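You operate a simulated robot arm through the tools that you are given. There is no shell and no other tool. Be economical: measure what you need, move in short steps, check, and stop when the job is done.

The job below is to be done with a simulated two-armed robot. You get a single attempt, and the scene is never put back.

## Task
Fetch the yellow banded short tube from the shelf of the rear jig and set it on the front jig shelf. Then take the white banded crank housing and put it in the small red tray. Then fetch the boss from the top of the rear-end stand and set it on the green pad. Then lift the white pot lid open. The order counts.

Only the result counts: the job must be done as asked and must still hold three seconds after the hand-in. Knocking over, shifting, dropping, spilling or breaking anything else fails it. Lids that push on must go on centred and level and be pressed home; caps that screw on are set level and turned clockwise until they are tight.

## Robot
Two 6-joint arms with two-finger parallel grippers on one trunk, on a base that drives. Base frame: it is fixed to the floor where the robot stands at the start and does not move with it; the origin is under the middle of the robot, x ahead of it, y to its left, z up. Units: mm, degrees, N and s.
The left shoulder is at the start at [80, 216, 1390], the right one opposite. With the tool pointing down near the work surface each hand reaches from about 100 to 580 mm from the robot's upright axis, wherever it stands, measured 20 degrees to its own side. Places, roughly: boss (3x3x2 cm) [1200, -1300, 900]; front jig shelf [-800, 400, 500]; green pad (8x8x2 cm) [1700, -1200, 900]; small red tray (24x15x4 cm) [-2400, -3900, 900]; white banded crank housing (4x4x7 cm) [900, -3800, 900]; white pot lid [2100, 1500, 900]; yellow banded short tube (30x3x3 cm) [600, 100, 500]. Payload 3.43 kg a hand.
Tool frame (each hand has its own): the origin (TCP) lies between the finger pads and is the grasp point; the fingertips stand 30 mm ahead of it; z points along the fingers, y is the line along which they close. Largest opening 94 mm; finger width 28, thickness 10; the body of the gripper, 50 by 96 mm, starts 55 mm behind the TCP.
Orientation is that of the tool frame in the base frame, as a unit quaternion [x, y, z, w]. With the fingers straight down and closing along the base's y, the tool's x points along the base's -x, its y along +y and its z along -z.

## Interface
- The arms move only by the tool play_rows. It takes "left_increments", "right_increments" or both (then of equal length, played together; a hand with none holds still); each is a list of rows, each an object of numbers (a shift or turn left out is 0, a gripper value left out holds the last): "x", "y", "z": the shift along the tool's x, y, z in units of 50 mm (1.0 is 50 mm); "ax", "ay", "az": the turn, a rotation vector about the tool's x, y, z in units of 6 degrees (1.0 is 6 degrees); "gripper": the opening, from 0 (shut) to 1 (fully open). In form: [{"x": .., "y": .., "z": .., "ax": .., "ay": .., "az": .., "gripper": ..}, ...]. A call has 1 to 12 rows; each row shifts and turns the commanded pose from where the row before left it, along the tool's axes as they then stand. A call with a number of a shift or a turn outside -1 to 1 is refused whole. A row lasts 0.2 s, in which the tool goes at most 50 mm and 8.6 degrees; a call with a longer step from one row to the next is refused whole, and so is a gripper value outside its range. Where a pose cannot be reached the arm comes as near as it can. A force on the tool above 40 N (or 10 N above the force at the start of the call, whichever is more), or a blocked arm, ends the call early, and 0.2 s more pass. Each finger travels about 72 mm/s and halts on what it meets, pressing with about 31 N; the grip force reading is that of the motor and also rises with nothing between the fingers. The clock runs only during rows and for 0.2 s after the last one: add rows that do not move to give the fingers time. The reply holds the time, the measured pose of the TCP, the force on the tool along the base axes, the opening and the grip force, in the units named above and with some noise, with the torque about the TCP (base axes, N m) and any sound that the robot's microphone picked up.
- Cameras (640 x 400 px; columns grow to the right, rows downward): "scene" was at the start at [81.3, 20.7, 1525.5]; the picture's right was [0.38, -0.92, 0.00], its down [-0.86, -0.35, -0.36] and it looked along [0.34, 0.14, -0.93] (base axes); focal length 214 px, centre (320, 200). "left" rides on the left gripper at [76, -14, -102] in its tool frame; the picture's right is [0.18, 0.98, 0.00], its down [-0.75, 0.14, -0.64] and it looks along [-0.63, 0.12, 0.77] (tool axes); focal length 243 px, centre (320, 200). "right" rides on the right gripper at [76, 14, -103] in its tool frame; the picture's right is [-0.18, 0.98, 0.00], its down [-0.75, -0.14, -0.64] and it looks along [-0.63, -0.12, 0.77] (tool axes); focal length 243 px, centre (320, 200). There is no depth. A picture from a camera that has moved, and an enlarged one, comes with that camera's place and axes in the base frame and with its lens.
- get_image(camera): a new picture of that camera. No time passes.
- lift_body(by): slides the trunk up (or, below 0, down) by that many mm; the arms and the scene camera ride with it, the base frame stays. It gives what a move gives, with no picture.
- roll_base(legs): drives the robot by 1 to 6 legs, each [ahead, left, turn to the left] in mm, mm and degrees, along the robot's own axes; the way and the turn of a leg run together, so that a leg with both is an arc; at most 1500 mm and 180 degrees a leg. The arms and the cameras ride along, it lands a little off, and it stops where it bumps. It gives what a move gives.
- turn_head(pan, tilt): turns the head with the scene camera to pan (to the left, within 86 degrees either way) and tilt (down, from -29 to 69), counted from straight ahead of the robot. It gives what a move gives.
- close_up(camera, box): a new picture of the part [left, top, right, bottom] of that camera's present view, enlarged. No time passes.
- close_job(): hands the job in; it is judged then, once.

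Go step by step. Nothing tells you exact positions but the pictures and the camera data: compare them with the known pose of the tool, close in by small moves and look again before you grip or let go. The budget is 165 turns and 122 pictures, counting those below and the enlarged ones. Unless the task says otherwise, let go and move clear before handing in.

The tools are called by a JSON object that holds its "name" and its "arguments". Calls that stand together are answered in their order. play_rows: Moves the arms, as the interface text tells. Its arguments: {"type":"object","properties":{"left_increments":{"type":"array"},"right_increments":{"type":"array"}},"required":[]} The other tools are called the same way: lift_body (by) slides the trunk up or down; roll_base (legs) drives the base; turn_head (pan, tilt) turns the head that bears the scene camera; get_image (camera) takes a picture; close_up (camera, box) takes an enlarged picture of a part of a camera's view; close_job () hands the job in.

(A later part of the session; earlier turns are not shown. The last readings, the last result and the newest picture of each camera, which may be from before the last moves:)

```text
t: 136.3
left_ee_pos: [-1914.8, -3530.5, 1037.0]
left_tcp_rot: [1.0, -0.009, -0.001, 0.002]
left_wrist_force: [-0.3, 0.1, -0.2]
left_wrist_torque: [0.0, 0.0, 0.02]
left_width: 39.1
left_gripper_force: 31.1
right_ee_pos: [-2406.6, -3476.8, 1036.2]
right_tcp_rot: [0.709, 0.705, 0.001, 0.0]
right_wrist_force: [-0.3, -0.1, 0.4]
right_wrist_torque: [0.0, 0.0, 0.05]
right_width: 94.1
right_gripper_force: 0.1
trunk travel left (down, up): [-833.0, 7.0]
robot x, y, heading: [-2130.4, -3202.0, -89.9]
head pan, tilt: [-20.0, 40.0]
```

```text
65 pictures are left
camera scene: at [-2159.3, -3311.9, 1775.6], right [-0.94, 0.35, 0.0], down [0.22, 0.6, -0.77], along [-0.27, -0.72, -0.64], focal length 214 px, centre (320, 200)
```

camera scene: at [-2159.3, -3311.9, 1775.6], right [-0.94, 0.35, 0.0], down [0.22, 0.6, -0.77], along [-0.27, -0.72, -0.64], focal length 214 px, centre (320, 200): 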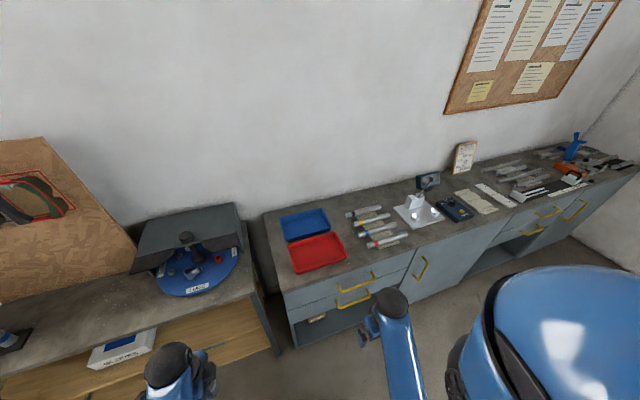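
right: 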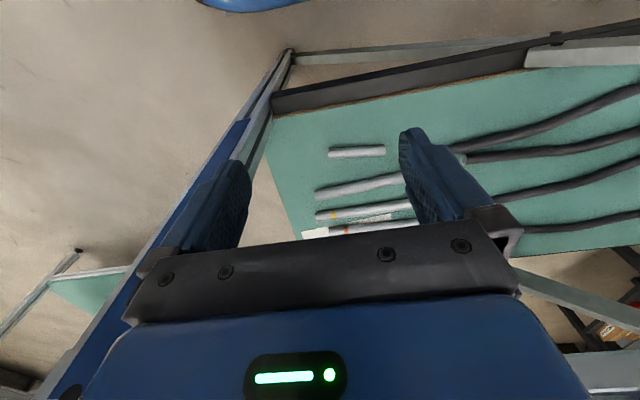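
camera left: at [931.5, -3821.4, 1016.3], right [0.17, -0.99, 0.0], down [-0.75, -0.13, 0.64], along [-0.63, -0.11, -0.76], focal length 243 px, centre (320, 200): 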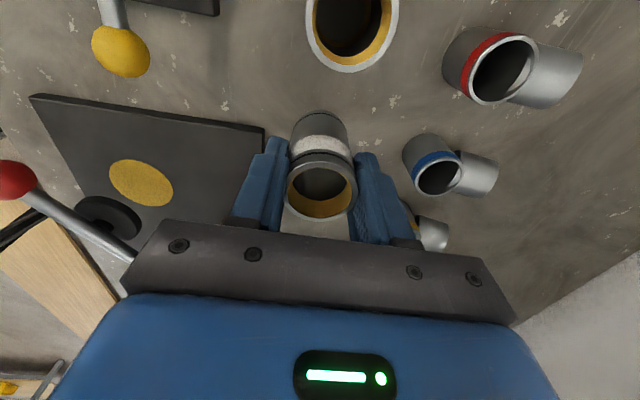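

The tray centre is about (−2387, −3944). Aligning the left hand: slide right 455 and ahead 195.

{"name": "roll_base", "arguments": {"legs": [[0, -455, 0], [195, 0, 0]]}}

{"name": "turn_head", "arguments": {"pan": 25, "tilt": 50}}

{"name": "get_image", "arguments": {"camera": "left"}}

{"name": "get_image", "arguments": {"camera": "scene"}}

```text
t: 140.2
left_ee_pos: [-2359.6, -3720.5, 1039.8]
left_tcp_rot: [1.0, -0.008, -0.001, 0.006]
left_wrist_force: [0.2, 0.8, -1.3]
left_wrist_torque: [-0.05, 0.0, -0.01]
left_width: 39.1
left_gripper_force: 31.5
right_ee_pos: [-2850.8, -3669.4, 1035.4]
right_tcp_rot: [0.707, 0.707, 0.0, 0.001]
right_wrist_force: [-0.2, 0.4, 0.3]
right_wrist_torque: [-0.05, -0.03, 0.02]
right_width: 94.1
right_gripper_force: 0.1
trunk travel left (down, up): [-833.0, 7.0]
robot x, y, heading: [-2572.1, -3399.4, -90.2]
head pan, tilt: [-20.0, 40.0]
```

```text
t: 141.3
left_ee_pos: [-2360.7, -3724.1, 1037.3]
left_tcp_rot: [1.0, -0.007, -0.001, 0.002]
left_wrist_force: [-1.0, 0.6, -1.9]
left_wrist_torque: [0.03, 0.02, 0.03]
left_width: 39.3
left_gripper_force: 31.2
right_ee_pos: [-2850.7, -3673.6, 1035.5]
right_tcp_rot: [0.707, 0.707, 0.0, -0.001]
right_wrist_force: [0.1, 0.1, -0.2]
right_wrist_torque: [0.01, -0.04, 0.01]
right_width: 93.8
right_gripper_force: 0.1
trunk travel left (down, up): [-833.0, 7.0]
robot x, y, heading: [-2574.7, -3394.3, -90.1]
head pan, tilt: [25.0, 50.0]
```

```text
64 pictures are left
camera left: at [-2284.1, -3711.6, 1140.9], right [0.17, -0.99, 0.0], down [-0.75, -0.13, 0.64], along [-0.63, -0.11, -0.77], focal length 243 px, centre (320, 200)
```

left: 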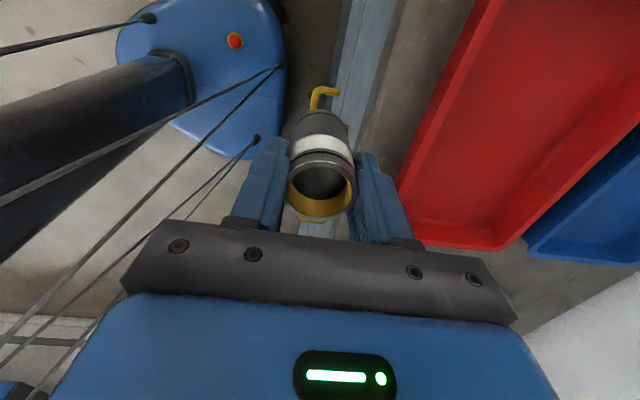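

```text
63 pictures are left
camera scene: at [-2542.8, -3498.1, 1761.4], right [-0.91, -0.42, 0.0], down [-0.32, 0.69, -0.64], along [0.27, -0.58, -0.77], focal length 214 px, centre (320, 200)
```

scene: 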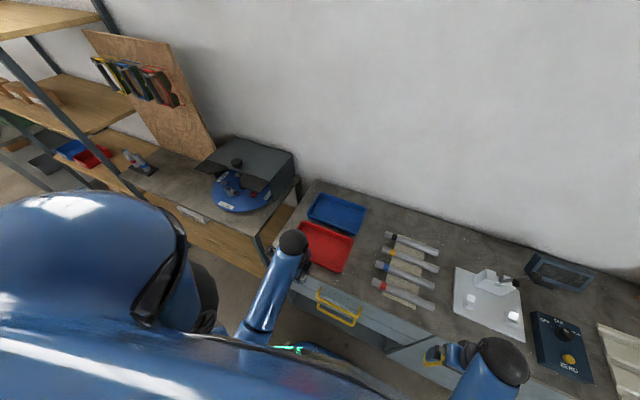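

Tray rim is at z≈956, centre ≈(−2352, −3902). Extending the hand over it.

{"name": "play_rows", "arguments": {"left_increments": [{"y": 0.7}, {"y": 0.8}, {"y": 0.8}, {"y": 0.8}, {"y": 0.45}, {}]}}

{"name": "get_image", "arguments": {"camera": "left"}}

{"name": "get_image", "arguments": {"camera": "scene"}}

```text
t: 142.7
left_ee_pos: [-2362.3, -3901.8, 1037.0]
left_tcp_rot: [1.0, -0.007, -0.001, 0.002]
left_wrist_force: [-0.3, 0.1, -0.9]
left_wrist_torque: [-0.03, 0.02, 0.01]
left_width: 39.0
left_gripper_force: 31.7
right_ee_pos: [-2850.3, -3672.0, 1036.7]
right_tcp_rot: [0.707, 0.707, 0.001, -0.001]
right_wrist_force: [0.2, 0.5, -0.1]
right_wrist_torque: [0.02, 0.01, 0.0]
right_width: 93.9
right_gripper_force: 0.1
trunk travel left (down, up): [-833.0, 7.0]
robot x, y, heading: [-2573.1, -3397.3, -89.7]
head pan, tilt: [25.0, 50.0]
```

```text
62 pictures are left
camera left: at [-2286.0, -3888.4, 1140.3], right [0.17, -0.99, 0.0], down [-0.75, -0.13, 0.64], along [-0.63, -0.11, -0.76], focal length 243 px, centre (320, 200)
```

left: 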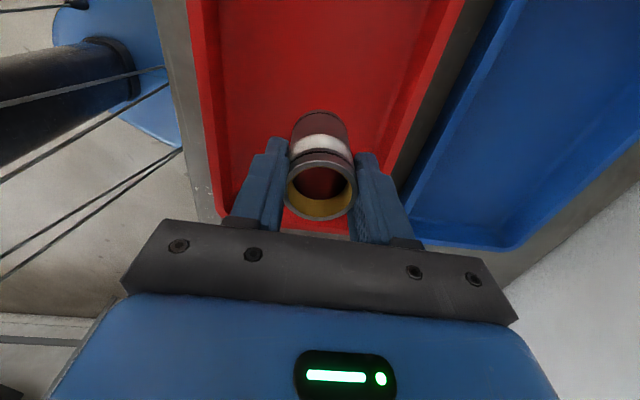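

```text
61 pictures are left
camera scene: at [-2542.6, -3497.1, 1761.5], right [-0.91, -0.42, 0.0], down [-0.32, 0.69, -0.64], along [0.27, -0.58, -0.77], focal length 214 px, centre (320, 200)
```

scene: 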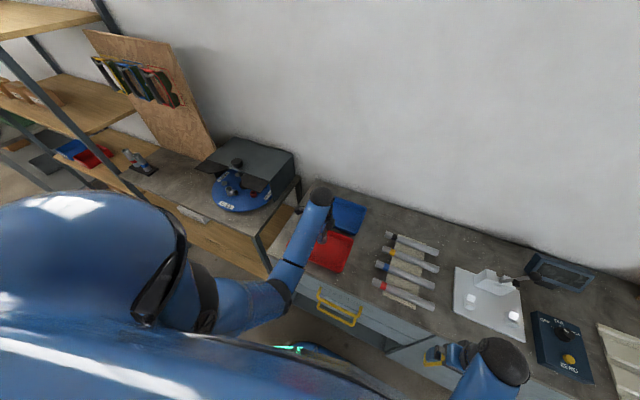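

Centred over the tray. Lowering most of the way, then feeling for the tray floor.

{"name": "lift_body", "arguments": {"by": -50}}

{"name": "play_rows", "arguments": {"left_increments": [{"z": 0.06}, {"z": 0.06}, {"z": 0.06}, {"z": 0.06}, {}]}}

{"name": "get_image", "arguments": {"camera": "left"}}

```text
t: 143.6
left_ee_pos: [-2361.4, -3900.1, 986.7]
left_tcp_rot: [1.0, -0.007, -0.002, 0.002]
left_wrist_force: [-0.5, 1.9, 6.6]
left_wrist_torque: [0.25, -0.04, 0.05]
left_width: 39.0
left_gripper_force: 31.3
right_ee_pos: [-2851.1, -3671.1, 985.6]
right_tcp_rot: [0.707, 0.707, 0.001, -0.001]
right_wrist_force: [-0.7, -0.4, -0.4]
right_wrist_torque: [-0.01, 0.0, 0.01]
right_width: 94.2
right_gripper_force: 0.0
trunk travel left (down, up): [-783.0, 57.0]
robot x, y, heading: [-2574.1, -3397.2, -89.8]
head pan, tilt: [25.0, 50.0]
```

```text
t: 144.8
left_ee_pos: [-2363.3, -3900.8, 976.6]
left_tcp_rot: [1.0, -0.006, -0.001, 0.004]
left_wrist_force: [1.4, -1.1, 29.0]
left_wrist_torque: [0.27, 0.07, -0.01]
left_width: 39.0
left_gripper_force: 31.1
right_ee_pos: [-2851.6, -3671.8, 986.6]
right_tcp_rot: [0.708, 0.706, 0.0, 0.0]
right_wrist_force: [0.3, 0.4, -0.2]
right_wrist_torque: [0.01, 0.0, 0.0]
right_width: 93.8
right_gripper_force: 0.1
trunk travel left (down, up): [-783.0, 57.0]
robot x, y, heading: [-2574.0, -3395.7, -90.1]
head pan, tilt: [25.0, 50.0]
```

```text
60 pictures are left
camera left: at [-2287.6, -3886.9, 1080.1], right [0.17, -0.99, 0.01], down [-0.75, -0.13, 0.64], along [-0.63, -0.11, -0.77], focal length 243 px, centre (320, 200)
```

left: 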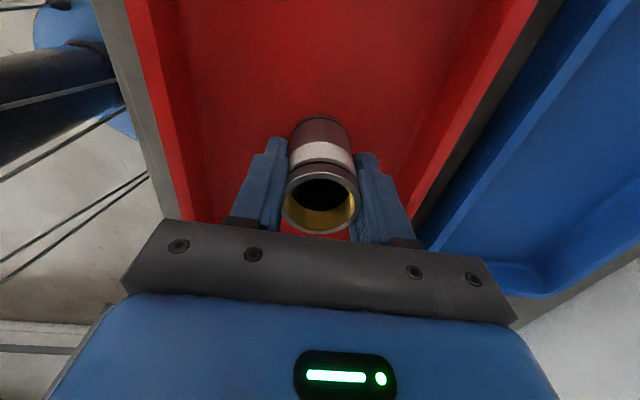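

Contact with the tray floor. Relieving the push and releasing.

{"name": "play_rows", "arguments": {"left_increments": [{"z": -0.05}, {"gripper": 0.5}, {"gripper": 0.75}, {}, {}]}}

{"name": "lift_body", "arguments": {"by": 57}}

{"name": "get_image", "arguments": {"camera": "left"}}

```text
t: 146.0
left_ee_pos: [-2361.7, -3901.6, 976.5]
left_tcp_rot: [1.0, -0.007, -0.001, 0.002]
left_wrist_force: [0.3, 0.5, 0.2]
left_wrist_torque: [0.01, -0.03, 0.01]
left_width: 70.8
left_gripper_force: 0.1
right_ee_pos: [-2850.3, -3672.6, 986.2]
right_tcp_rot: [0.707, 0.707, 0.0, -0.001]
right_wrist_force: [-0.5, -0.3, -0.3]
right_wrist_torque: [0.02, -0.01, 0.0]
right_width: 94.0
right_gripper_force: 0.0
trunk travel left (down, up): [-783.0, 57.0]
robot x, y, heading: [-2575.1, -3399.8, -89.9]
head pan, tilt: [25.0, 50.0]
```

```text
t: 147.0
left_ee_pos: [-2362.1, -3900.6, 1034.2]
left_tcp_rot: [1.0, -0.007, -0.002, 0.001]
left_wrist_force: [0.3, -0.1, 0.1]
left_wrist_torque: [0.01, 0.01, -0.01]
left_width: 70.4
left_gripper_force: 0.0
right_ee_pos: [-2850.6, -3672.0, 1044.0]
right_tcp_rot: [0.707, 0.707, 0.001, -0.001]
right_wrist_force: [-0.6, 0.2, -0.3]
right_wrist_torque: [-0.01, -0.01, -0.02]
right_width: 94.1
right_gripper_force: 0.0
trunk travel left (down, up): [-840.0, 0.0]
robot x, y, heading: [-2573.0, -3397.4, -89.8]
head pan, tilt: [25.0, 50.0]
```

```text
59 pictures are left
camera left: at [-2286.5, -3888.4, 1137.7], right [0.17, -0.99, 0.0], down [-0.75, -0.13, 0.64], along [-0.63, -0.11, -0.77], focal length 243 px, centre (320, 200)
```

left: 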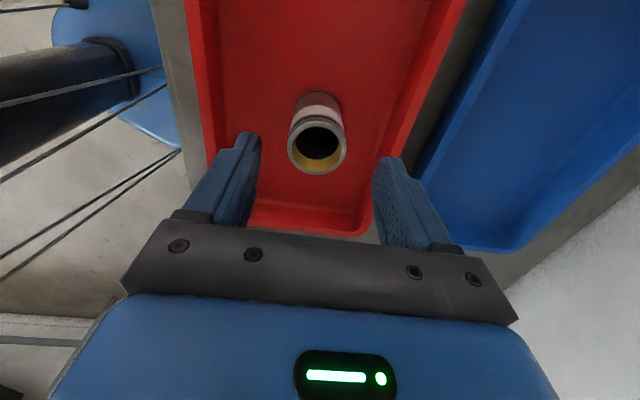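

Housing stands in the red tray. Retract and travel back: along the lane, then backwards to the bench with the boss.

{"name": "play_rows", "arguments": {"left_increments": [{"z": -0.4}, {"y": -0.8}, {"y": -0.9}, {"y": -0.9}, {"y": -0.9}, {"y": -0.9}, {}]}}

{"name": "roll_base", "arguments": {"legs": [[-190, 0, 0], [0, 1450, 0]]}}

```text
t: 148.6
left_ee_pos: [-2359.7, -3679.9, 1045.2]
left_tcp_rot: [1.0, -0.007, -0.001, 0.003]
left_wrist_force: [-0.6, -0.1, 1.1]
left_wrist_torque: [0.02, 0.04, 0.01]
left_width: 70.4
left_gripper_force: 0.0
left hand out of reach, approached as far as the arm can: row 3
right_ee_pos: [-2850.0, -3673.3, 1042.8]
right_tcp_rot: [0.707, 0.707, 0.001, -0.001]
right_wrist_force: [-0.3, -0.6, -0.2]
right_wrist_torque: [0.0, -0.01, -0.01]
right_width: 94.0
right_gripper_force: 0.1
trunk travel left (down, up): [-840.0, 0.0]
robot x, y, heading: [-2574.5, -3397.4, -89.7]
head pan, tilt: [25.0, 50.0]
```

```text
t: 157.0
left_ee_pos: [-892.6, -3494.2, 1045.7]
left_tcp_rot: [1.0, -0.009, -0.001, 0.003]
left_wrist_force: [0.6, -0.3, 0.0]
left_wrist_torque: [0.02, 0.02, -0.02]
left_width: 70.5
left_gripper_force: 0.1
right_ee_pos: [-1383.8, -3486.0, 1042.4]
right_tcp_rot: [0.708, 0.706, 0.001, 0.0]
right_wrist_force: [-0.6, -0.1, -1.0]
right_wrist_torque: [0.03, -0.03, 0.0]
right_width: 93.9
right_gripper_force: 0.1
trunk travel left (down, up): [-840.0, 0.0]
robot x, y, heading: [-1105.7, -3209.8, -90.4]
head pan, tilt: [25.0, 50.0]
```

{"name": "roll_base", "arguments": {"legs": [[0, 1400, 0.3], [0, 260, 0], [-1450, 0, 0], [-950, 0, 0]]}}

{"name": "turn_head", "arguments": {"pan": 40, "tilt": 30}}

{"name": "get_image", "arguments": {"camera": "scene"}}

```text
t: 176.9
left_ee_pos: [802.9, -1098.2, 1045.7]
left_tcp_rot: [1.0, -0.001, -0.002, 0.002]
left_wrist_force: [-0.4, 0.0, 0.6]
left_wrist_torque: [0.02, -0.03, 0.0]
left_width: 70.3
left_gripper_force: 0.1
right_ee_pos: [310.6, -1096.3, 1042.8]
right_tcp_rot: [0.704, 0.711, 0.001, -0.001]
right_wrist_force: [0.5, -0.2, 0.1]
right_wrist_torque: [0.0, 0.01, 0.02]
right_width: 94.0
right_gripper_force: 0.0
trunk travel left (down, up): [-840.0, 0.0]
robot x, y, heading: [583.3, -818.9, -89.4]
head pan, tilt: [25.0, 50.0]
```

```text
t: 177.8
left_ee_pos: [801.6, -1096.3, 1045.0]
left_tcp_rot: [1.0, -0.001, -0.001, 0.003]
left_wrist_force: [0.1, 0.0, 0.4]
left_wrist_torque: [0.03, 0.02, 0.01]
left_width: 70.6
left_gripper_force: 0.1
right_ee_pos: [310.1, -1095.4, 1043.2]
right_tcp_rot: [0.704, 0.71, 0.001, -0.001]
right_wrist_force: [0.6, 0.8, 1.0]
right_wrist_torque: [-0.02, 0.0, 0.01]
right_width: 94.1
right_gripper_force: 0.1
trunk travel left (down, up): [-840.0, 0.0]
robot x, y, heading: [585.8, -818.5, -89.5]
head pan, tilt: [40.0, 30.0]
```

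```text
58 pictures are left
camera scene: at [641.4, -914.4, 1797.4], right [-0.76, -0.65, 0.0], down [-0.33, 0.38, -0.87], along [0.56, -0.66, -0.5], focal length 214 px, centre (320, 200)
```

scene: 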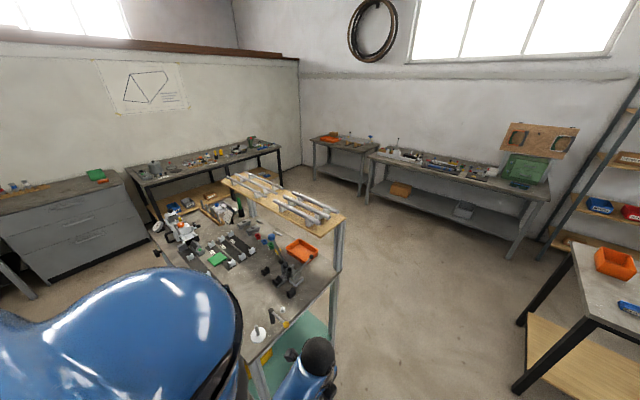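

{"name": "close_up", "arguments": {"camera": "scene", "box": [140, 170, 360, 370]}}

```text
2.00 times, centred on (250, 270) of scene
camera zoom: at [641.4, -914.4, 1797.4], right [-0.76, -0.65, 0.0], down [-0.33, 0.38, -0.87], along [0.56, -0.66, -0.5], focal length 429 px, centre (460, 60)
```

zoom: 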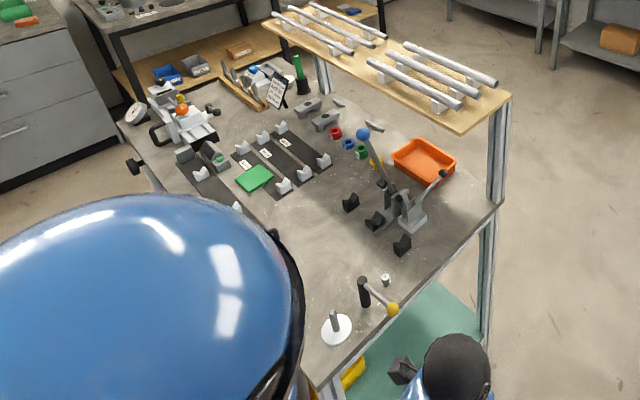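

{"name": "close_up", "arguments": {"camera": "scene", "box": [280, 240, 360, 350]}}

```text
3.64 times, centred on (320, 295) of scene
camera zoom: at [641.4, -914.4, 1797.4], right [-0.76, -0.65, 0.0], down [-0.33, 0.38, -0.87], along [0.56, -0.66, -0.5], focal length 780 px, centre (320, -146)
```

zoom: 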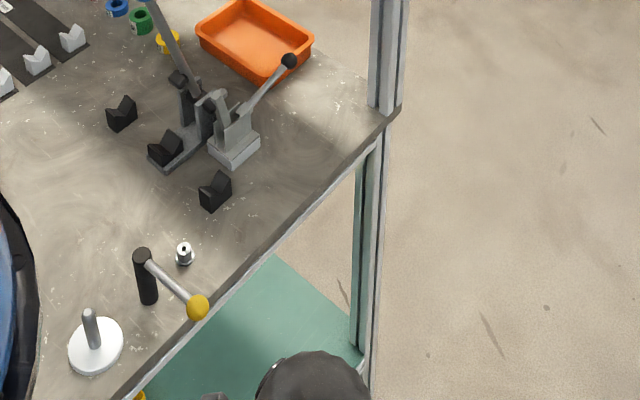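

The boss is probably the small shiny piece by the black lever post. I'll back off a little, then slide along the bench for a nearer look.

{"name": "roll_base", "arguments": {"legs": [[-100, 0, -0.5], [0, 400, 0]]}}

{"name": "turn_head", "arguments": {"pan": 15, "tilt": 50}}

{"name": "get_image", "arguments": {"camera": "scene"}}

{"name": "get_image", "arguments": {"camera": "left"}}

```text
t: 181.0
left_ee_pos: [1194.5, -998.8, 1045.9]
left_tcp_rot: [1.0, -0.01, 0.0, 0.002]
left_wrist_force: [0.2, 0.1, -0.3]
left_wrist_torque: [-0.02, -0.02, -0.03]
left_width: 70.6
left_gripper_force: 0.2
right_ee_pos: [703.1, -988.2, 1041.5]
right_tcp_rot: [0.709, 0.705, 0.001, 0.0]
right_wrist_force: [-0.3, 0.3, 0.7]
right_wrist_torque: [-0.01, 0.0, 0.0]
right_width: 94.3
right_gripper_force: 0.2
trunk travel left (down, up): [-840.0, 0.0]
robot x, y, heading: [981.9, -717.4, -90.4]
head pan, tilt: [40.0, 30.0]
```

```text
t: 181.9
left_ee_pos: [1198.1, -999.8, 1044.5]
left_tcp_rot: [1.0, -0.01, 0.0, 0.002]
left_wrist_force: [0.7, -0.1, -0.6]
left_wrist_torque: [0.03, 0.02, 0.0]
left_width: 70.6
left_gripper_force: 0.2
right_ee_pos: [706.0, -990.0, 1044.3]
right_tcp_rot: [0.709, 0.705, 0.001, -0.001]
right_wrist_force: [0.2, 1.5, 0.9]
right_wrist_torque: [0.0, 0.0, 0.01]
right_width: 94.3
right_gripper_force: 0.0
trunk travel left (down, up): [-840.0, 0.0]
robot x, y, heading: [984.8, -716.2, -90.1]
head pan, tilt: [15.0, 50.0]
```

```text
55 pictures are left
camera scene: at [1002.9, -819.2, 1768.0], right [-0.97, -0.25, 0.0], down [-0.2, 0.74, -0.64], along [0.16, -0.62, -0.77], focal length 214 px, centre (320, 200)
```

scene: 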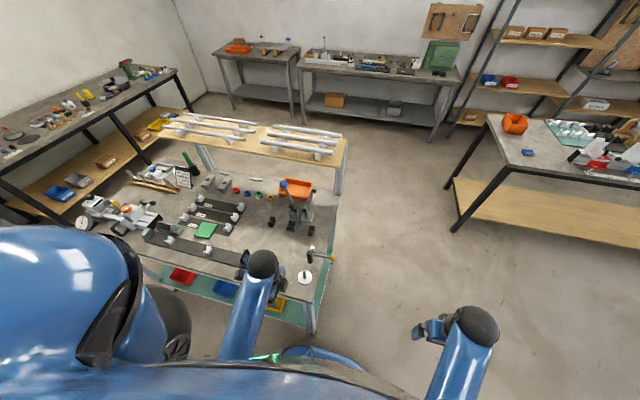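

```text
54 pictures are left
camera left: at [1273.6, -986.2, 1148.1], right [0.17, -0.99, 0.0], down [-0.75, -0.12, 0.64], along [-0.64, -0.11, -0.76], focal length 243 px, centre (320, 200)
```

left: 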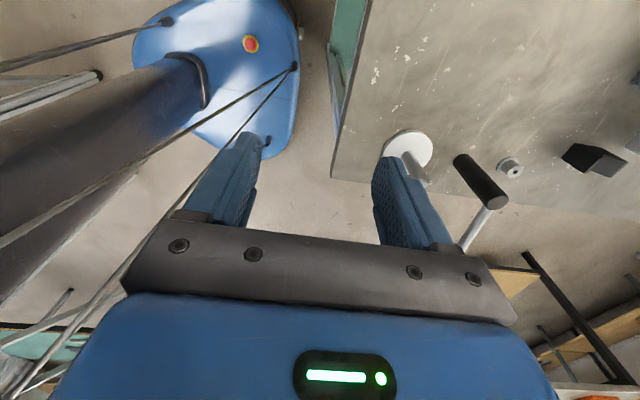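

{"name": "close_up", "arguments": {"camera": "left", "box": [370, 100, 640, 250]}}

{"name": "close_up", "arguments": {"camera": "scene", "box": [180, 170, 340, 290]}}

```text
2.37 times, centred on (505, 175) of left
camera zoom: at [1273.6, -986.2, 1148.1], right [0.17, -0.99, 0.0], down [-0.75, -0.12, 0.64], along [-0.64, -0.11, -0.76], focal length 575 px, centre (-118, 259)
```

zoom: 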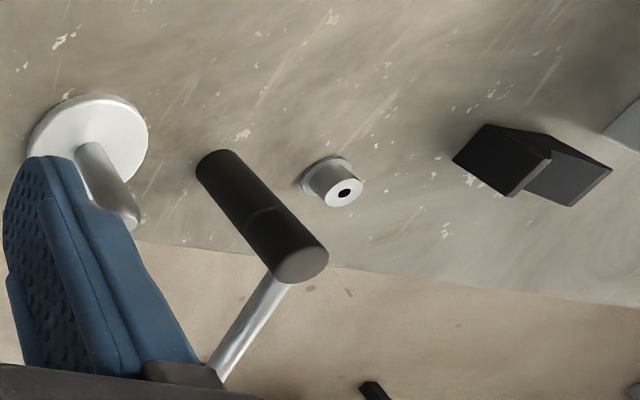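

```text
3.33 times, centred on (260, 230) of scene
camera zoom: at [1002.9, -819.2, 1768.0], right [-0.97, -0.25, 0.0], down [-0.2, 0.74, -0.64], along [0.16, -0.62, -0.77], focal length 715 px, centre (520, 100)
```

zoom: 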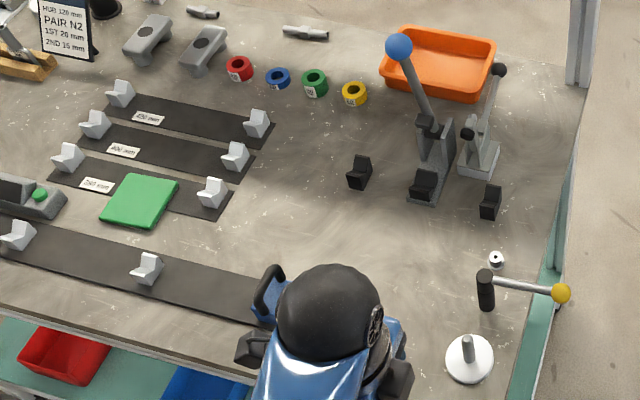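

The boss is the small stepped cylinder at about (1149, −1244, top z≈905), 55 mm behind a black post. Closing along x is safer there, so I'll yaw the left hand back by 90°.

{"name": "play_rows", "arguments": {"left_increments": [{"az": -1}, {"az": -1}, {"az": -1}, {"az": -1}, {"az": -1}, {"az": -1}, {"az": -1}, {"az": -1}, {"az": -1}, {"az": -1}, {"az": -1}, {"az": -1}]}}

{"name": "play_rows", "arguments": {"left_increments": [{"az": -1}, {"az": -1}, {"az": -1}, {"x": -0.8}, {"x": -0.9}, {"x": -0.9}, {"y": -0.8}, {}]}}

{"name": "get_image", "arguments": {"camera": "left"}}

```text
t: 184.5
left_ee_pos: [1196.4, -999.7, 1044.4]
left_tcp_rot: [0.814, 0.581, -0.002, 0.001]
left_wrist_force: [0.8, -0.5, 0.6]
left_wrist_torque: [-0.01, 0.02, 0.02]
left_width: 70.4
left_gripper_force: 0.1
right_ee_pos: [705.1, -988.5, 1042.0]
right_tcp_rot: [0.709, 0.705, 0.0, -0.001]
right_wrist_force: [-0.1, 0.7, 0.3]
right_wrist_torque: [-0.01, -0.01, -0.01]
right_width: 94.0
right_gripper_force: 0.1
trunk travel left (down, up): [-840.0, 0.0]
robot x, y, heading: [981.3, -716.9, -90.3]
head pan, tilt: [15.0, 50.0]
```

```text
t: 186.3
left_ee_pos: [1155.0, -1129.2, 1044.8]
left_tcp_rot: [0.713, 0.701, -0.002, 0.002]
left_wrist_force: [-1.0, -0.4, 0.1]
left_wrist_torque: [-0.02, -0.01, -0.03]
left_width: 70.7
left_gripper_force: 0.1
left hand out of reach, approached as far as the arm can: row 5
right_ee_pos: [705.0, -988.3, 1042.3]
right_tcp_rot: [0.709, 0.705, 0.001, -0.002]
right_wrist_force: [0.0, -0.2, 0.2]
right_wrist_torque: [0.01, 0.01, -0.03]
right_width: 94.0
right_gripper_force: 0.1
trunk travel left (down, up): [-840.0, 0.0]
robot x, y, heading: [981.7, -708.5, -90.5]
head pan, tilt: [15.0, 50.0]
```

```text
51 pictures are left
camera left: at [1141.0, -1052.7, 1146.5], right [0.99, 0.17, 0.0], down [0.13, -0.75, 0.65], along [0.1, -0.64, -0.76], focal length 243 px, centre (320, 200)
```

left: 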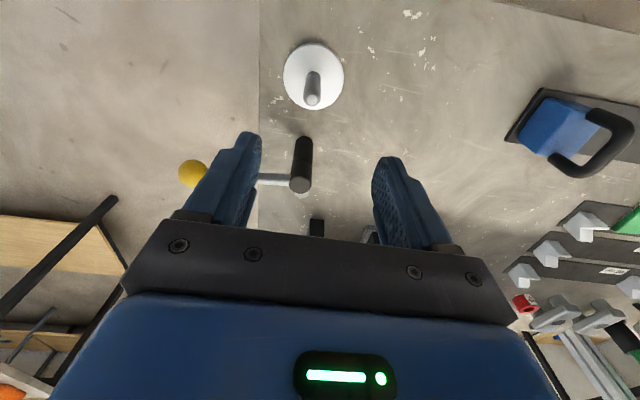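

Boss is just behind the post now; moving on above it.

{"name": "play_rows", "arguments": {"left_increments": [{"x": -0.9}, {"x": -0.9}, {}]}}

{"name": "get_image", "arguments": {"camera": "left"}}

```text
t: 187.1
left_ee_pos: [1153.3, -1219.0, 1041.9]
left_tcp_rot: [0.714, 0.701, -0.002, 0.001]
left_wrist_force: [-0.4, 0.3, -0.1]
left_wrist_torque: [-0.05, 0.0, 0.02]
left_width: 70.5
left_gripper_force: 0.1
right_ee_pos: [705.7, -988.2, 1043.5]
right_tcp_rot: [0.709, 0.705, 0.001, -0.001]
right_wrist_force: [-0.2, 0.0, 0.2]
right_wrist_torque: [0.0, 0.0, 0.0]
right_width: 94.2
right_gripper_force: 0.0
trunk travel left (down, up): [-840.0, 0.0]
robot x, y, heading: [980.6, -715.3, -90.1]
head pan, tilt: [15.0, 50.0]
```

```text
50 pictures are left
camera left: at [1140.6, -1142.1, 1144.9], right [0.99, 0.17, 0.0], down [0.13, -0.75, 0.65], along [0.1, -0.64, -0.76], focal length 243 px, centre (320, 200)
```

left: 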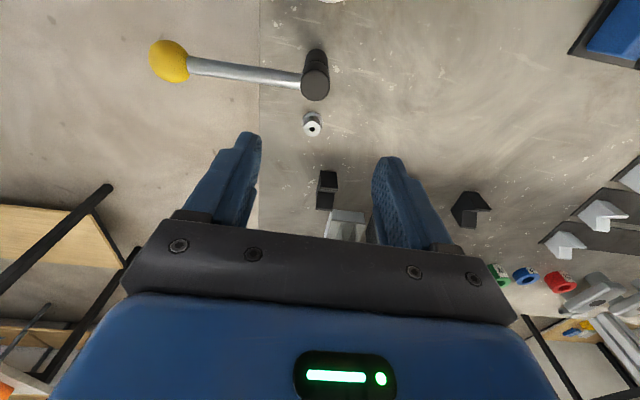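

Boss at (1147, −1250). Centring, setting opening ~50 mm and lowering by trunk.

{"name": "play_rows", "arguments": {"left_increments": [{"x": -0.6, "y": -0.12, "gripper": 0.55}, {}, {}]}}

{"name": "lift_body", "arguments": {"by": -70}}

{"name": "get_image", "arguments": {"camera": "left"}}

```text
t: 187.9
left_ee_pos: [1146.4, -1248.1, 1043.4]
left_tcp_rot: [0.714, 0.701, -0.003, 0.001]
left_wrist_force: [0.5, 0.1, -0.2]
left_wrist_torque: [-0.01, 0.02, 0.0]
left_width: 51.7
left_gripper_force: 0.0
right_ee_pos: [705.6, -988.2, 1043.3]
right_tcp_rot: [0.709, 0.705, -0.001, -0.002]
right_wrist_force: [0.0, -0.6, 0.0]
right_wrist_torque: [0.0, 0.0, 0.03]
right_width: 94.0
right_gripper_force: 0.1
trunk travel left (down, up): [-840.0, 0.0]
robot x, y, heading: [982.3, -716.9, -90.3]
head pan, tilt: [15.0, 50.0]
```

```text
t: 189.0
left_ee_pos: [1146.9, -1249.5, 971.5]
left_tcp_rot: [0.714, 0.7, -0.002, 0.001]
left_wrist_force: [0.2, -0.6, -0.1]
left_wrist_torque: [-0.01, -0.02, -0.01]
left_width: 51.7
left_gripper_force: 0.1
right_ee_pos: [705.8, -988.5, 973.0]
right_tcp_rot: [0.709, 0.705, 0.001, 0.0]
right_wrist_force: [0.8, 0.8, -0.9]
right_wrist_torque: [0.03, 0.04, 0.01]
right_width: 93.8
right_gripper_force: 0.0
trunk travel left (down, up): [-770.0, 70.0]
robot x, y, heading: [980.2, -713.6, -90.3]
head pan, tilt: [15.0, 50.0]
```

```text
49 pictures are left
camera left: at [1133.3, -1173.0, 1075.6], right [0.99, 0.17, 0.0], down [0.13, -0.75, 0.65], along [0.1, -0.64, -0.76], focal length 243 px, centre (320, 200)
```

left: 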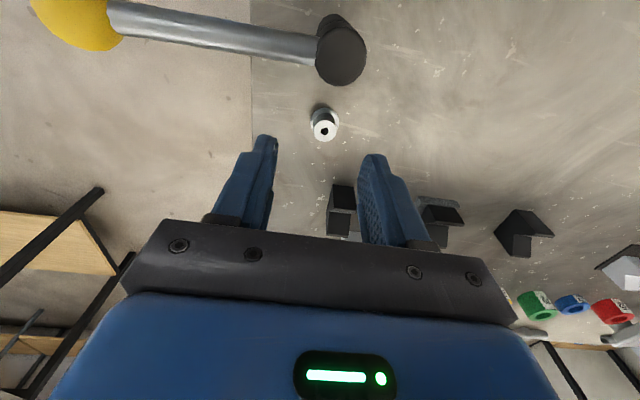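

Aligned. Lowering further to the bench with care.

{"name": "lift_body", "arguments": {"by": -47}}

{"name": "get_image", "arguments": {"camera": "left"}}

```text
t: 189.9
left_ee_pos: [1146.2, -1248.5, 926.5]
left_tcp_rot: [0.714, 0.7, -0.002, 0.002]
left_wrist_force: [1.3, -0.1, -0.1]
left_wrist_torque: [0.03, 0.0, 0.03]
left_width: 51.6
left_gripper_force: 0.1
right_ee_pos: [707.0, -988.2, 925.0]
right_tcp_rot: [0.709, 0.706, 0.002, 0.0]
right_wrist_force: [0.0, 0.8, -0.4]
right_wrist_torque: [0.04, 0.0, 0.02]
right_width: 94.0
right_gripper_force: 0.1
trunk travel left (down, up): [-723.0, 117.0]
robot x, y, heading: [981.6, -712.4, -90.6]
head pan, tilt: [15.0, 50.0]
```

```text
48 pictures are left
camera left: at [1133.4, -1172.6, 1028.7], right [0.99, 0.17, 0.0], down [0.13, -0.75, 0.65], along [0.1, -0.64, -0.76], focal length 243 px, centre (320, 200)
```

left: 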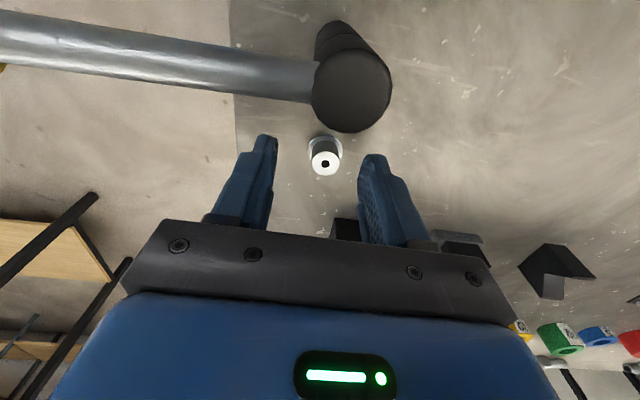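

{"name": "play_rows", "arguments": {"left_increments": [{"z": 0.08}, {"z": 0.06}, {"z": 0.06}, {"z": 0.04}, {"z": 0.04}, {}]}}

{"name": "get_image", "arguments": {"camera": "left"}}

```text
t: 191.3
left_ee_pos: [1147.7, -1248.1, 910.6]
left_tcp_rot: [0.714, 0.7, -0.002, 0.001]
left_wrist_force: [-0.5, 0.9, 0.5]
left_wrist_torque: [0.02, 0.02, 0.04]
left_width: 51.5
left_gripper_force: 0.1
right_ee_pos: [705.4, -988.9, 926.3]
right_tcp_rot: [0.708, 0.706, 0.0, -0.001]
right_wrist_force: [-0.8, -0.2, -0.1]
right_wrist_torque: [0.04, -0.01, -0.02]
right_width: 94.0
right_gripper_force: 0.0
trunk travel left (down, up): [-723.0, 117.0]
robot x, y, heading: [982.2, -715.6, -90.4]
head pan, tilt: [15.0, 50.0]
```

```text
47 pictures are left
camera left: at [1134.0, -1172.5, 1013.9], right [0.99, 0.17, 0.0], down [0.13, -0.75, 0.65], along [0.1, -0.64, -0.76], focal length 243 px, centre (320, 200)
```

left: 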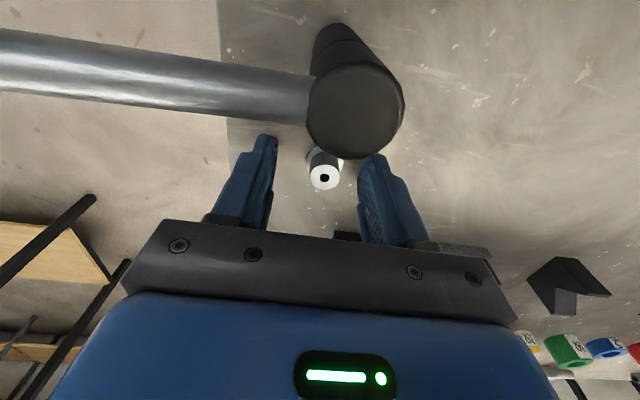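

{"name": "play_rows", "arguments": {"left_increments": [{"z": 0.05}, {"z": 0.04}, {}]}}

```text
t: 192.1
left_ee_pos: [1146.4, -1249.4, 909.1]
left_tcp_rot: [0.714, 0.7, -0.005, 0.003]
left_wrist_force: [2.6, -2.6, 26.4]
left_wrist_torque: [0.3, -0.77, -0.11]
left_width: 52.8
left_gripper_force: 1.0
right_ee_pos: [704.5, -988.3, 927.3]
right_tcp_rot: [0.709, 0.706, -0.001, 0.0]
right_wrist_force: [0.0, 0.7, -0.6]
right_wrist_torque: [-0.01, 0.0, -0.01]
right_width: 94.2
right_gripper_force: 0.2
trunk travel left (down, up): [-723.0, 117.0]
robot x, y, heading: [984.0, -716.3, -90.3]
head pan, tilt: [15.0, 50.0]
```

Bench felt at ~879. Raising slightly and closing on the boss.

{"name": "play_rows", "arguments": {"left_increments": [{"z": -0.09}, {}, {"gripper": 0.35}, {"gripper": 0.2}, {"gripper": 0.0}, {}, {}]}}

{"name": "get_image", "arguments": {"camera": "left"}}

```text
t: 193.7
left_ee_pos: [1147.9, -1248.2, 910.2]
left_tcp_rot: [0.714, 0.7, -0.001, 0.001]
left_wrist_force: [0.5, 0.8, 0.4]
left_wrist_torque: [-0.03, 0.03, 0.03]
left_width: 22.4
left_gripper_force: 31.7
right_ee_pos: [705.5, -987.7, 925.9]
right_tcp_rot: [0.708, 0.706, 0.001, -0.001]
right_wrist_force: [-0.5, 0.0, -0.3]
right_wrist_torque: [0.01, 0.03, 0.02]
right_width: 94.0
right_gripper_force: 0.0
trunk travel left (down, up): [-723.0, 117.0]
robot x, y, heading: [985.0, -715.0, -90.4]
head pan, tilt: [15.0, 50.0]
```

```text
46 pictures are left
camera left: at [1133.9, -1172.7, 1014.2], right [0.99, 0.16, 0.0], down [0.13, -0.75, 0.64], along [0.1, -0.64, -0.76], focal length 243 px, centre (320, 200)
```

left: 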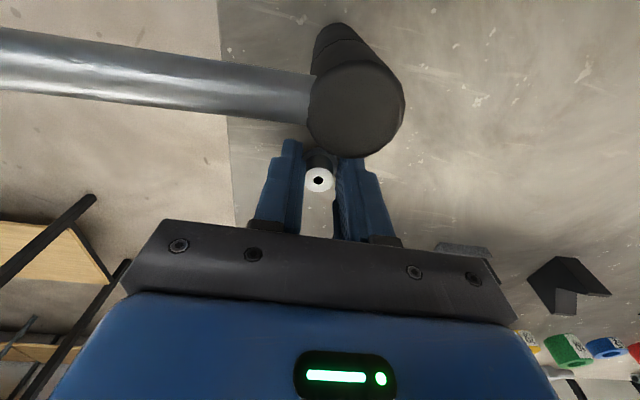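

Gripped at 22 mm. Lifting by trunk and checking.

{"name": "lift_body", "arguments": {"by": 100}}

{"name": "get_image", "arguments": {"camera": "left"}}

```text
t: 195.0
left_ee_pos: [1147.7, -1249.1, 1010.9]
left_tcp_rot: [0.714, 0.7, -0.002, 0.0]
left_wrist_force: [-1.0, -0.2, 0.3]
left_wrist_torque: [-0.01, -0.01, -0.01]
left_width: 23.1
left_gripper_force: 30.8
right_ee_pos: [705.3, -988.3, 1024.9]
right_tcp_rot: [0.709, 0.705, 0.001, -0.001]
right_wrist_force: [-0.6, 0.9, -0.2]
right_wrist_torque: [-0.02, 0.02, 0.02]
right_width: 93.9
right_gripper_force: 0.0
trunk travel left (down, up): [-823.0, 17.0]
robot x, y, heading: [983.0, -715.0, -90.1]
head pan, tilt: [15.0, 50.0]
```

```text
45 pictures are left
camera left: at [1133.9, -1172.8, 1114.2], right [0.99, 0.17, 0.0], down [0.13, -0.75, 0.65], along [0.1, -0.64, -0.76], focal length 243 px, centre (320, 200)
```

left: 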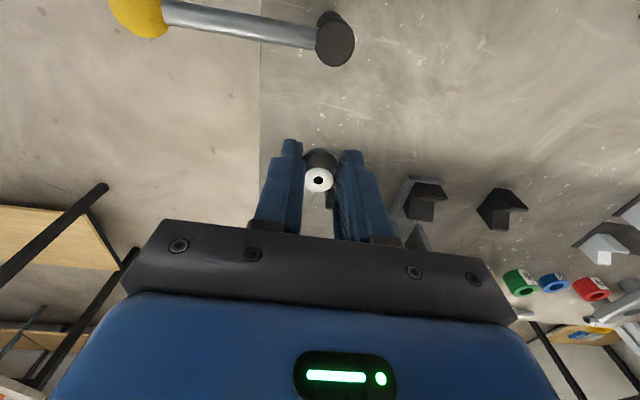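

Held. Retracting the hand off the bench edge before sliding along.

{"name": "play_rows", "arguments": {"left_increments": [{"x": 0.9}, {"x": 0.9}, {"x": 0.9}, {"x": 0.9}, {"x": 0.9}, {}]}}

{"name": "roll_base", "arguments": {"legs": [[0, 480, 0.2]]}}

{"name": "get_image", "arguments": {"camera": "left"}}

{"name": "get_image", "arguments": {"camera": "scene"}}

```text
t: 196.4
left_ee_pos: [1151.4, -1025.4, 1011.1]
left_tcp_rot: [0.714, 0.7, -0.003, 0.002]
left_wrist_force: [-0.5, -0.3, -0.8]
left_wrist_torque: [-0.01, -0.01, 0.01]
left_width: 22.4
left_gripper_force: 30.5
right_ee_pos: [706.2, -989.3, 1024.8]
right_tcp_rot: [0.709, 0.705, 0.0, 0.0]
right_wrist_force: [-0.2, 0.1, -0.5]
right_wrist_torque: [-0.01, 0.01, -0.03]
right_width: 93.8
right_gripper_force: 0.0
trunk travel left (down, up): [-823.0, 17.0]
robot x, y, heading: [980.7, -713.7, -90.5]
head pan, tilt: [15.0, 50.0]
```

```text
t: 199.3
left_ee_pos: [1630.6, -1030.4, 1010.3]
left_tcp_rot: [0.717, 0.697, -0.002, 0.002]
left_wrist_force: [-0.5, -0.6, -0.3]
left_wrist_torque: [0.01, 0.0, -0.01]
left_width: 22.4
left_gripper_force: 31.0
right_ee_pos: [1185.2, -989.7, 1025.4]
right_tcp_rot: [0.712, 0.702, 0.002, 0.0]
right_wrist_force: [0.1, 0.4, 0.5]
right_wrist_torque: [-0.02, 0.0, 0.01]
right_width: 94.1
right_gripper_force: 0.0
trunk travel left (down, up): [-823.0, 17.0]
robot x, y, heading: [1464.9, -716.6, -90.7]
head pan, tilt: [15.0, 50.0]
```

```text
44 pictures are left
camera left: at [1617.7, -954.6, 1114.3], right [0.99, 0.16, 0.0], down [0.12, -0.75, 0.65], along [0.1, -0.64, -0.76], focal length 243 px, centre (320, 200)
```

left: 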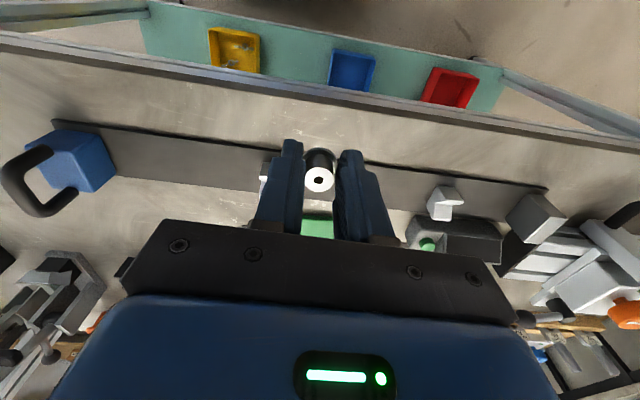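

```text
43 pictures are left
camera scene: at [1481.7, -824.0, 1751.0], right [-0.97, -0.25, 0.0], down [-0.19, 0.74, -0.64], along [0.16, -0.62, -0.77], focal length 214 px, centre (320, 200)
```

scene: 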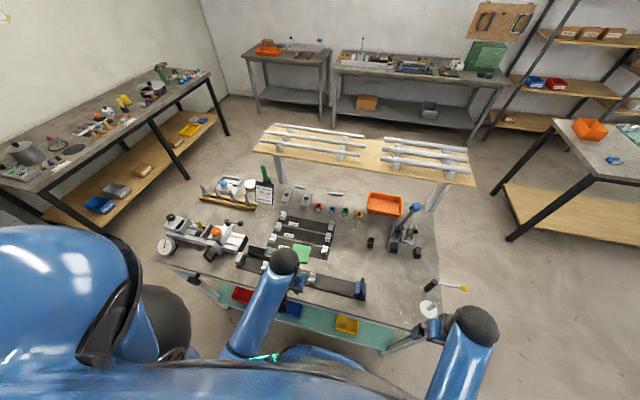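

{"name": "close_up", "arguments": {"camera": "scene", "box": [230, 200, 370, 290]}}

{"name": "close_up", "arguments": {"camera": "left", "box": [240, 140, 480, 260]}}

```text
4.44 times, centred on (300, 245) of scene
camera zoom: at [1481.7, -824.0, 1751.0], right [-0.97, -0.25, 0.0], down [-0.19, 0.74, -0.64], along [0.16, -0.62, -0.77], focal length 953 px, centre (409, 0)
```

zoom: 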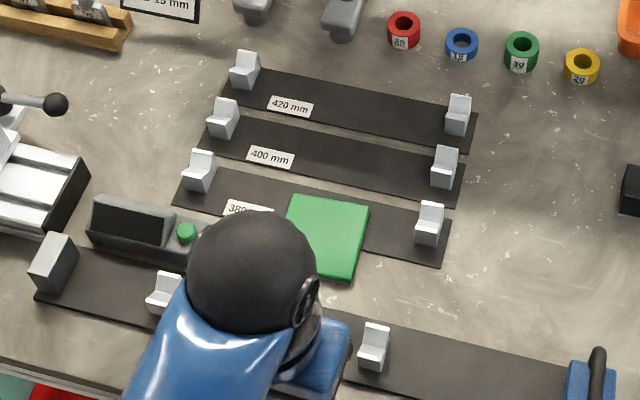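

```text
2.67 times, centred on (360, 200) of left
camera zoom: at [1617.7, -954.6, 1114.3], right [0.99, 0.16, 0.0], down [0.12, -0.75, 0.65], along [0.1, -0.64, -0.76], focal length 647 px, centre (213, 200)
```

zoom: 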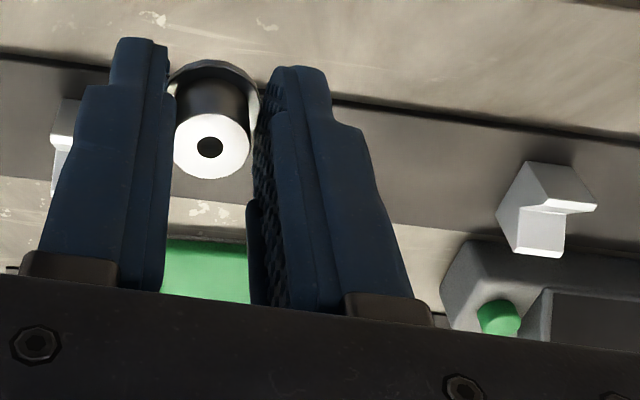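

Pad centre ≈(1665, −1208). Moving the boss above it.

{"name": "play_rows", "arguments": {"left_increments": [{"y": 0.7}, {"x": -0.8}, {"x": -0.9}, {"x": -0.9}, {"x": -0.9}, {}]}}

{"name": "get_image", "arguments": {"camera": "left"}}

```text
t: 200.7
left_ee_pos: [1661.6, -1205.6, 1012.6]
left_tcp_rot: [0.717, 0.698, -0.003, 0.001]
left_wrist_force: [-0.3, -0.8, -0.7]
left_wrist_torque: [0.0, 0.01, -0.01]
left_width: 22.3
left_gripper_force: 30.6
right_ee_pos: [1186.9, -991.8, 1025.0]
right_tcp_rot: [0.712, 0.702, 0.001, -0.001]
right_wrist_force: [-0.9, -0.6, 0.4]
right_wrist_torque: [-0.01, 0.01, -0.05]
right_width: 94.0
right_gripper_force: 0.0
trunk travel left (down, up): [-823.0, 17.0]
robot x, y, heading: [1463.5, -718.4, -90.8]
head pan, tilt: [15.0, 50.0]
```

```text
40 pictures are left
camera left: at [1648.8, -1128.4, 1115.1], right [0.99, 0.16, 0.0], down [0.12, -0.75, 0.65], along [0.1, -0.64, -0.76], focal length 243 px, centre (320, 200)
```

left: 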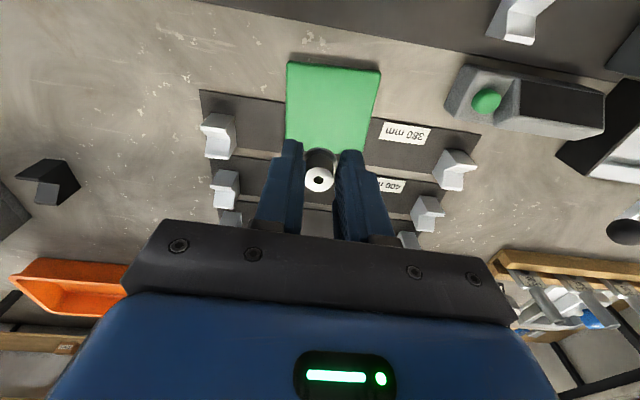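

Pad centre ≈(1669, −1205). Shift 7 mm and lower.

{"name": "play_rows", "arguments": {"left_increments": [{"y": 0.14}, {}]}}

{"name": "lift_body", "arguments": {"by": -75}}

{"name": "play_rows", "arguments": {"left_increments": [{"z": 0.08}, {"z": 0.06}, {"z": 0.06}, {}]}}

{"name": "get_image", "arguments": {"camera": "left"}}

```text
t: 201.3
left_ee_pos: [1668.7, -1205.7, 1010.9]
left_tcp_rot: [0.717, 0.697, -0.003, 0.001]
left_wrist_force: [-0.2, -0.6, 0.1]
left_wrist_torque: [-0.02, 0.0, 0.0]
left_width: 22.6
left_gripper_force: 30.9
right_ee_pos: [1187.1, -992.0, 1026.1]
right_tcp_rot: [0.712, 0.702, 0.0, 0.0]
right_wrist_force: [0.2, 0.0, 0.2]
right_wrist_torque: [-0.04, -0.01, -0.02]
right_width: 94.0
right_gripper_force: 0.1
trunk travel left (down, up): [-823.0, 17.0]
robot x, y, heading: [1465.2, -716.3, -90.8]
head pan, tilt: [15.0, 50.0]
```

```text
t: 202.4
left_ee_pos: [1668.8, -1206.3, 937.2]
left_tcp_rot: [0.717, 0.697, -0.004, 0.001]
left_wrist_force: [-0.9, 0.7, -0.1]
left_wrist_torque: [0.02, -0.02, -0.02]
left_width: 22.4
left_gripper_force: 30.8
right_ee_pos: [1186.6, -990.6, 950.7]
right_tcp_rot: [0.712, 0.702, 0.0, 0.0]
right_wrist_force: [0.9, 0.4, -0.3]
right_wrist_torque: [-0.05, -0.06, 0.0]
right_width: 94.0
right_gripper_force: 0.1
trunk travel left (down, up): [-748.0, 92.0]
robot x, y, heading: [1467.7, -720.6, -90.9]
head pan, tilt: [15.0, 50.0]
```

```text
t: 203.4
left_ee_pos: [1669.7, -1205.8, 927.4]
left_tcp_rot: [0.717, 0.697, -0.003, 0.001]
left_wrist_force: [0.6, 0.4, -1.0]
left_wrist_torque: [0.02, 0.03, 0.01]
left_width: 22.7
left_gripper_force: 30.5
right_ee_pos: [1187.5, -990.7, 950.2]
right_tcp_rot: [0.712, 0.702, 0.001, -0.001]
right_wrist_force: [-0.1, -0.7, -0.6]
right_wrist_torque: [-0.02, 0.02, -0.01]
right_width: 94.0
right_gripper_force: 0.2
trunk travel left (down, up): [-748.0, 92.0]
robot x, y, heading: [1468.5, -717.3, -90.8]
head pan, tilt: [15.0, 50.0]
```

```text
39 pictures are left
camera left: at [1656.4, -1128.8, 1029.1], right [0.99, 0.16, 0.0], down [0.12, -0.75, 0.65], along [0.1, -0.64, -0.76], focal length 243 px, centre (320, 200)
```

left: 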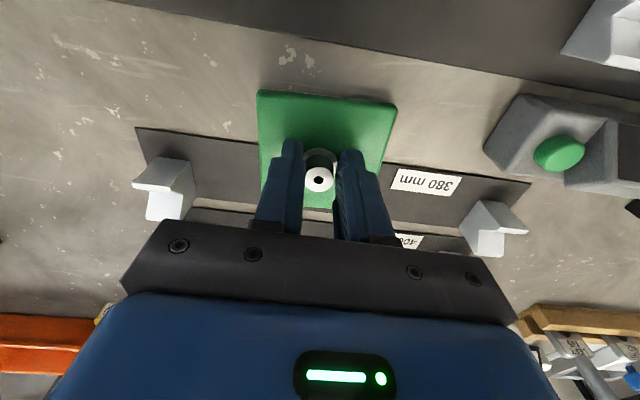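

{"name": "play_rows", "arguments": {"left_increments": [{"z": 0.04}, {"z": 0.04}, {"z": 0.03}, {}]}}

```text
t: 204.4
left_ee_pos: [1669.3, -1203.4, 922.4]
left_tcp_rot: [0.716, 0.698, -0.004, 0.003]
left_wrist_force: [2.8, -2.6, 25.5]
left_wrist_torque: [-0.08, -0.09, -0.03]
left_width: 22.5
left_gripper_force: 30.9
right_ee_pos: [1186.1, -990.0, 950.4]
right_tcp_rot: [0.711, 0.703, 0.0, 0.0]
right_wrist_force: [0.6, -0.6, 0.4]
right_wrist_torque: [0.0, 0.02, 0.03]
right_width: 94.1
right_gripper_force: 0.0
trunk travel left (down, up): [-748.0, 92.0]
robot x, y, heading: [1468.7, -718.9, -91.1]
head pan, tilt: [15.0, 50.0]
```

Contact with the pad. Relieving and releasing.

{"name": "play_rows", "arguments": {"left_increments": [{"z": -0.03}, {"gripper": 0.35}, {"gripper": 0.5}, {}, {"z": -0.4}, {"z": -0.6}, {}]}}

{"name": "get_image", "arguments": {"camera": "left"}}

```text
t: 206.0
left_ee_pos: [1668.7, -1206.7, 964.7]
left_tcp_rot: [0.716, 0.698, -0.003, 0.001]
left_wrist_force: [-0.1, 0.5, -0.5]
left_wrist_torque: [0.04, -0.01, 0.03]
left_width: 47.0
left_gripper_force: 0.1
left hand out of reach, approached as far as the arm can: row 6
right_ee_pos: [1186.0, -991.1, 949.9]
right_tcp_rot: [0.712, 0.702, 0.0, 0.0]
right_wrist_force: [0.2, 0.6, -0.1]
right_wrist_torque: [0.0, 0.0, 0.01]
right_width: 94.1
right_gripper_force: 0.2
trunk travel left (down, up): [-748.0, 92.0]
robot x, y, heading: [1468.6, -717.7, -90.7]
head pan, tilt: [15.0, 50.0]
```

```text
38 pictures are left
camera left: at [1656.0, -1129.8, 1068.2], right [0.99, 0.16, 0.0], down [0.12, -0.75, 0.65], along [0.1, -0.64, -0.76], focal length 243 px, centre (320, 200)
```

left: 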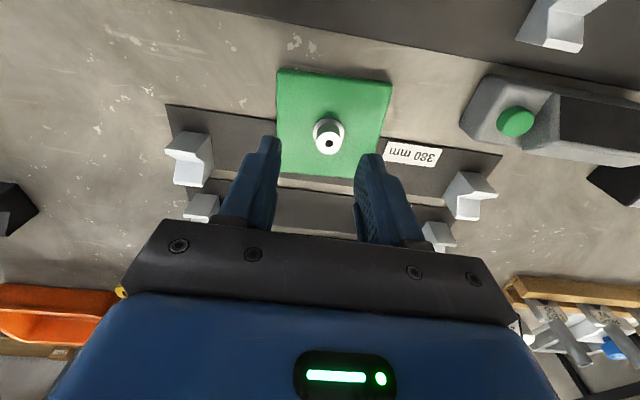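

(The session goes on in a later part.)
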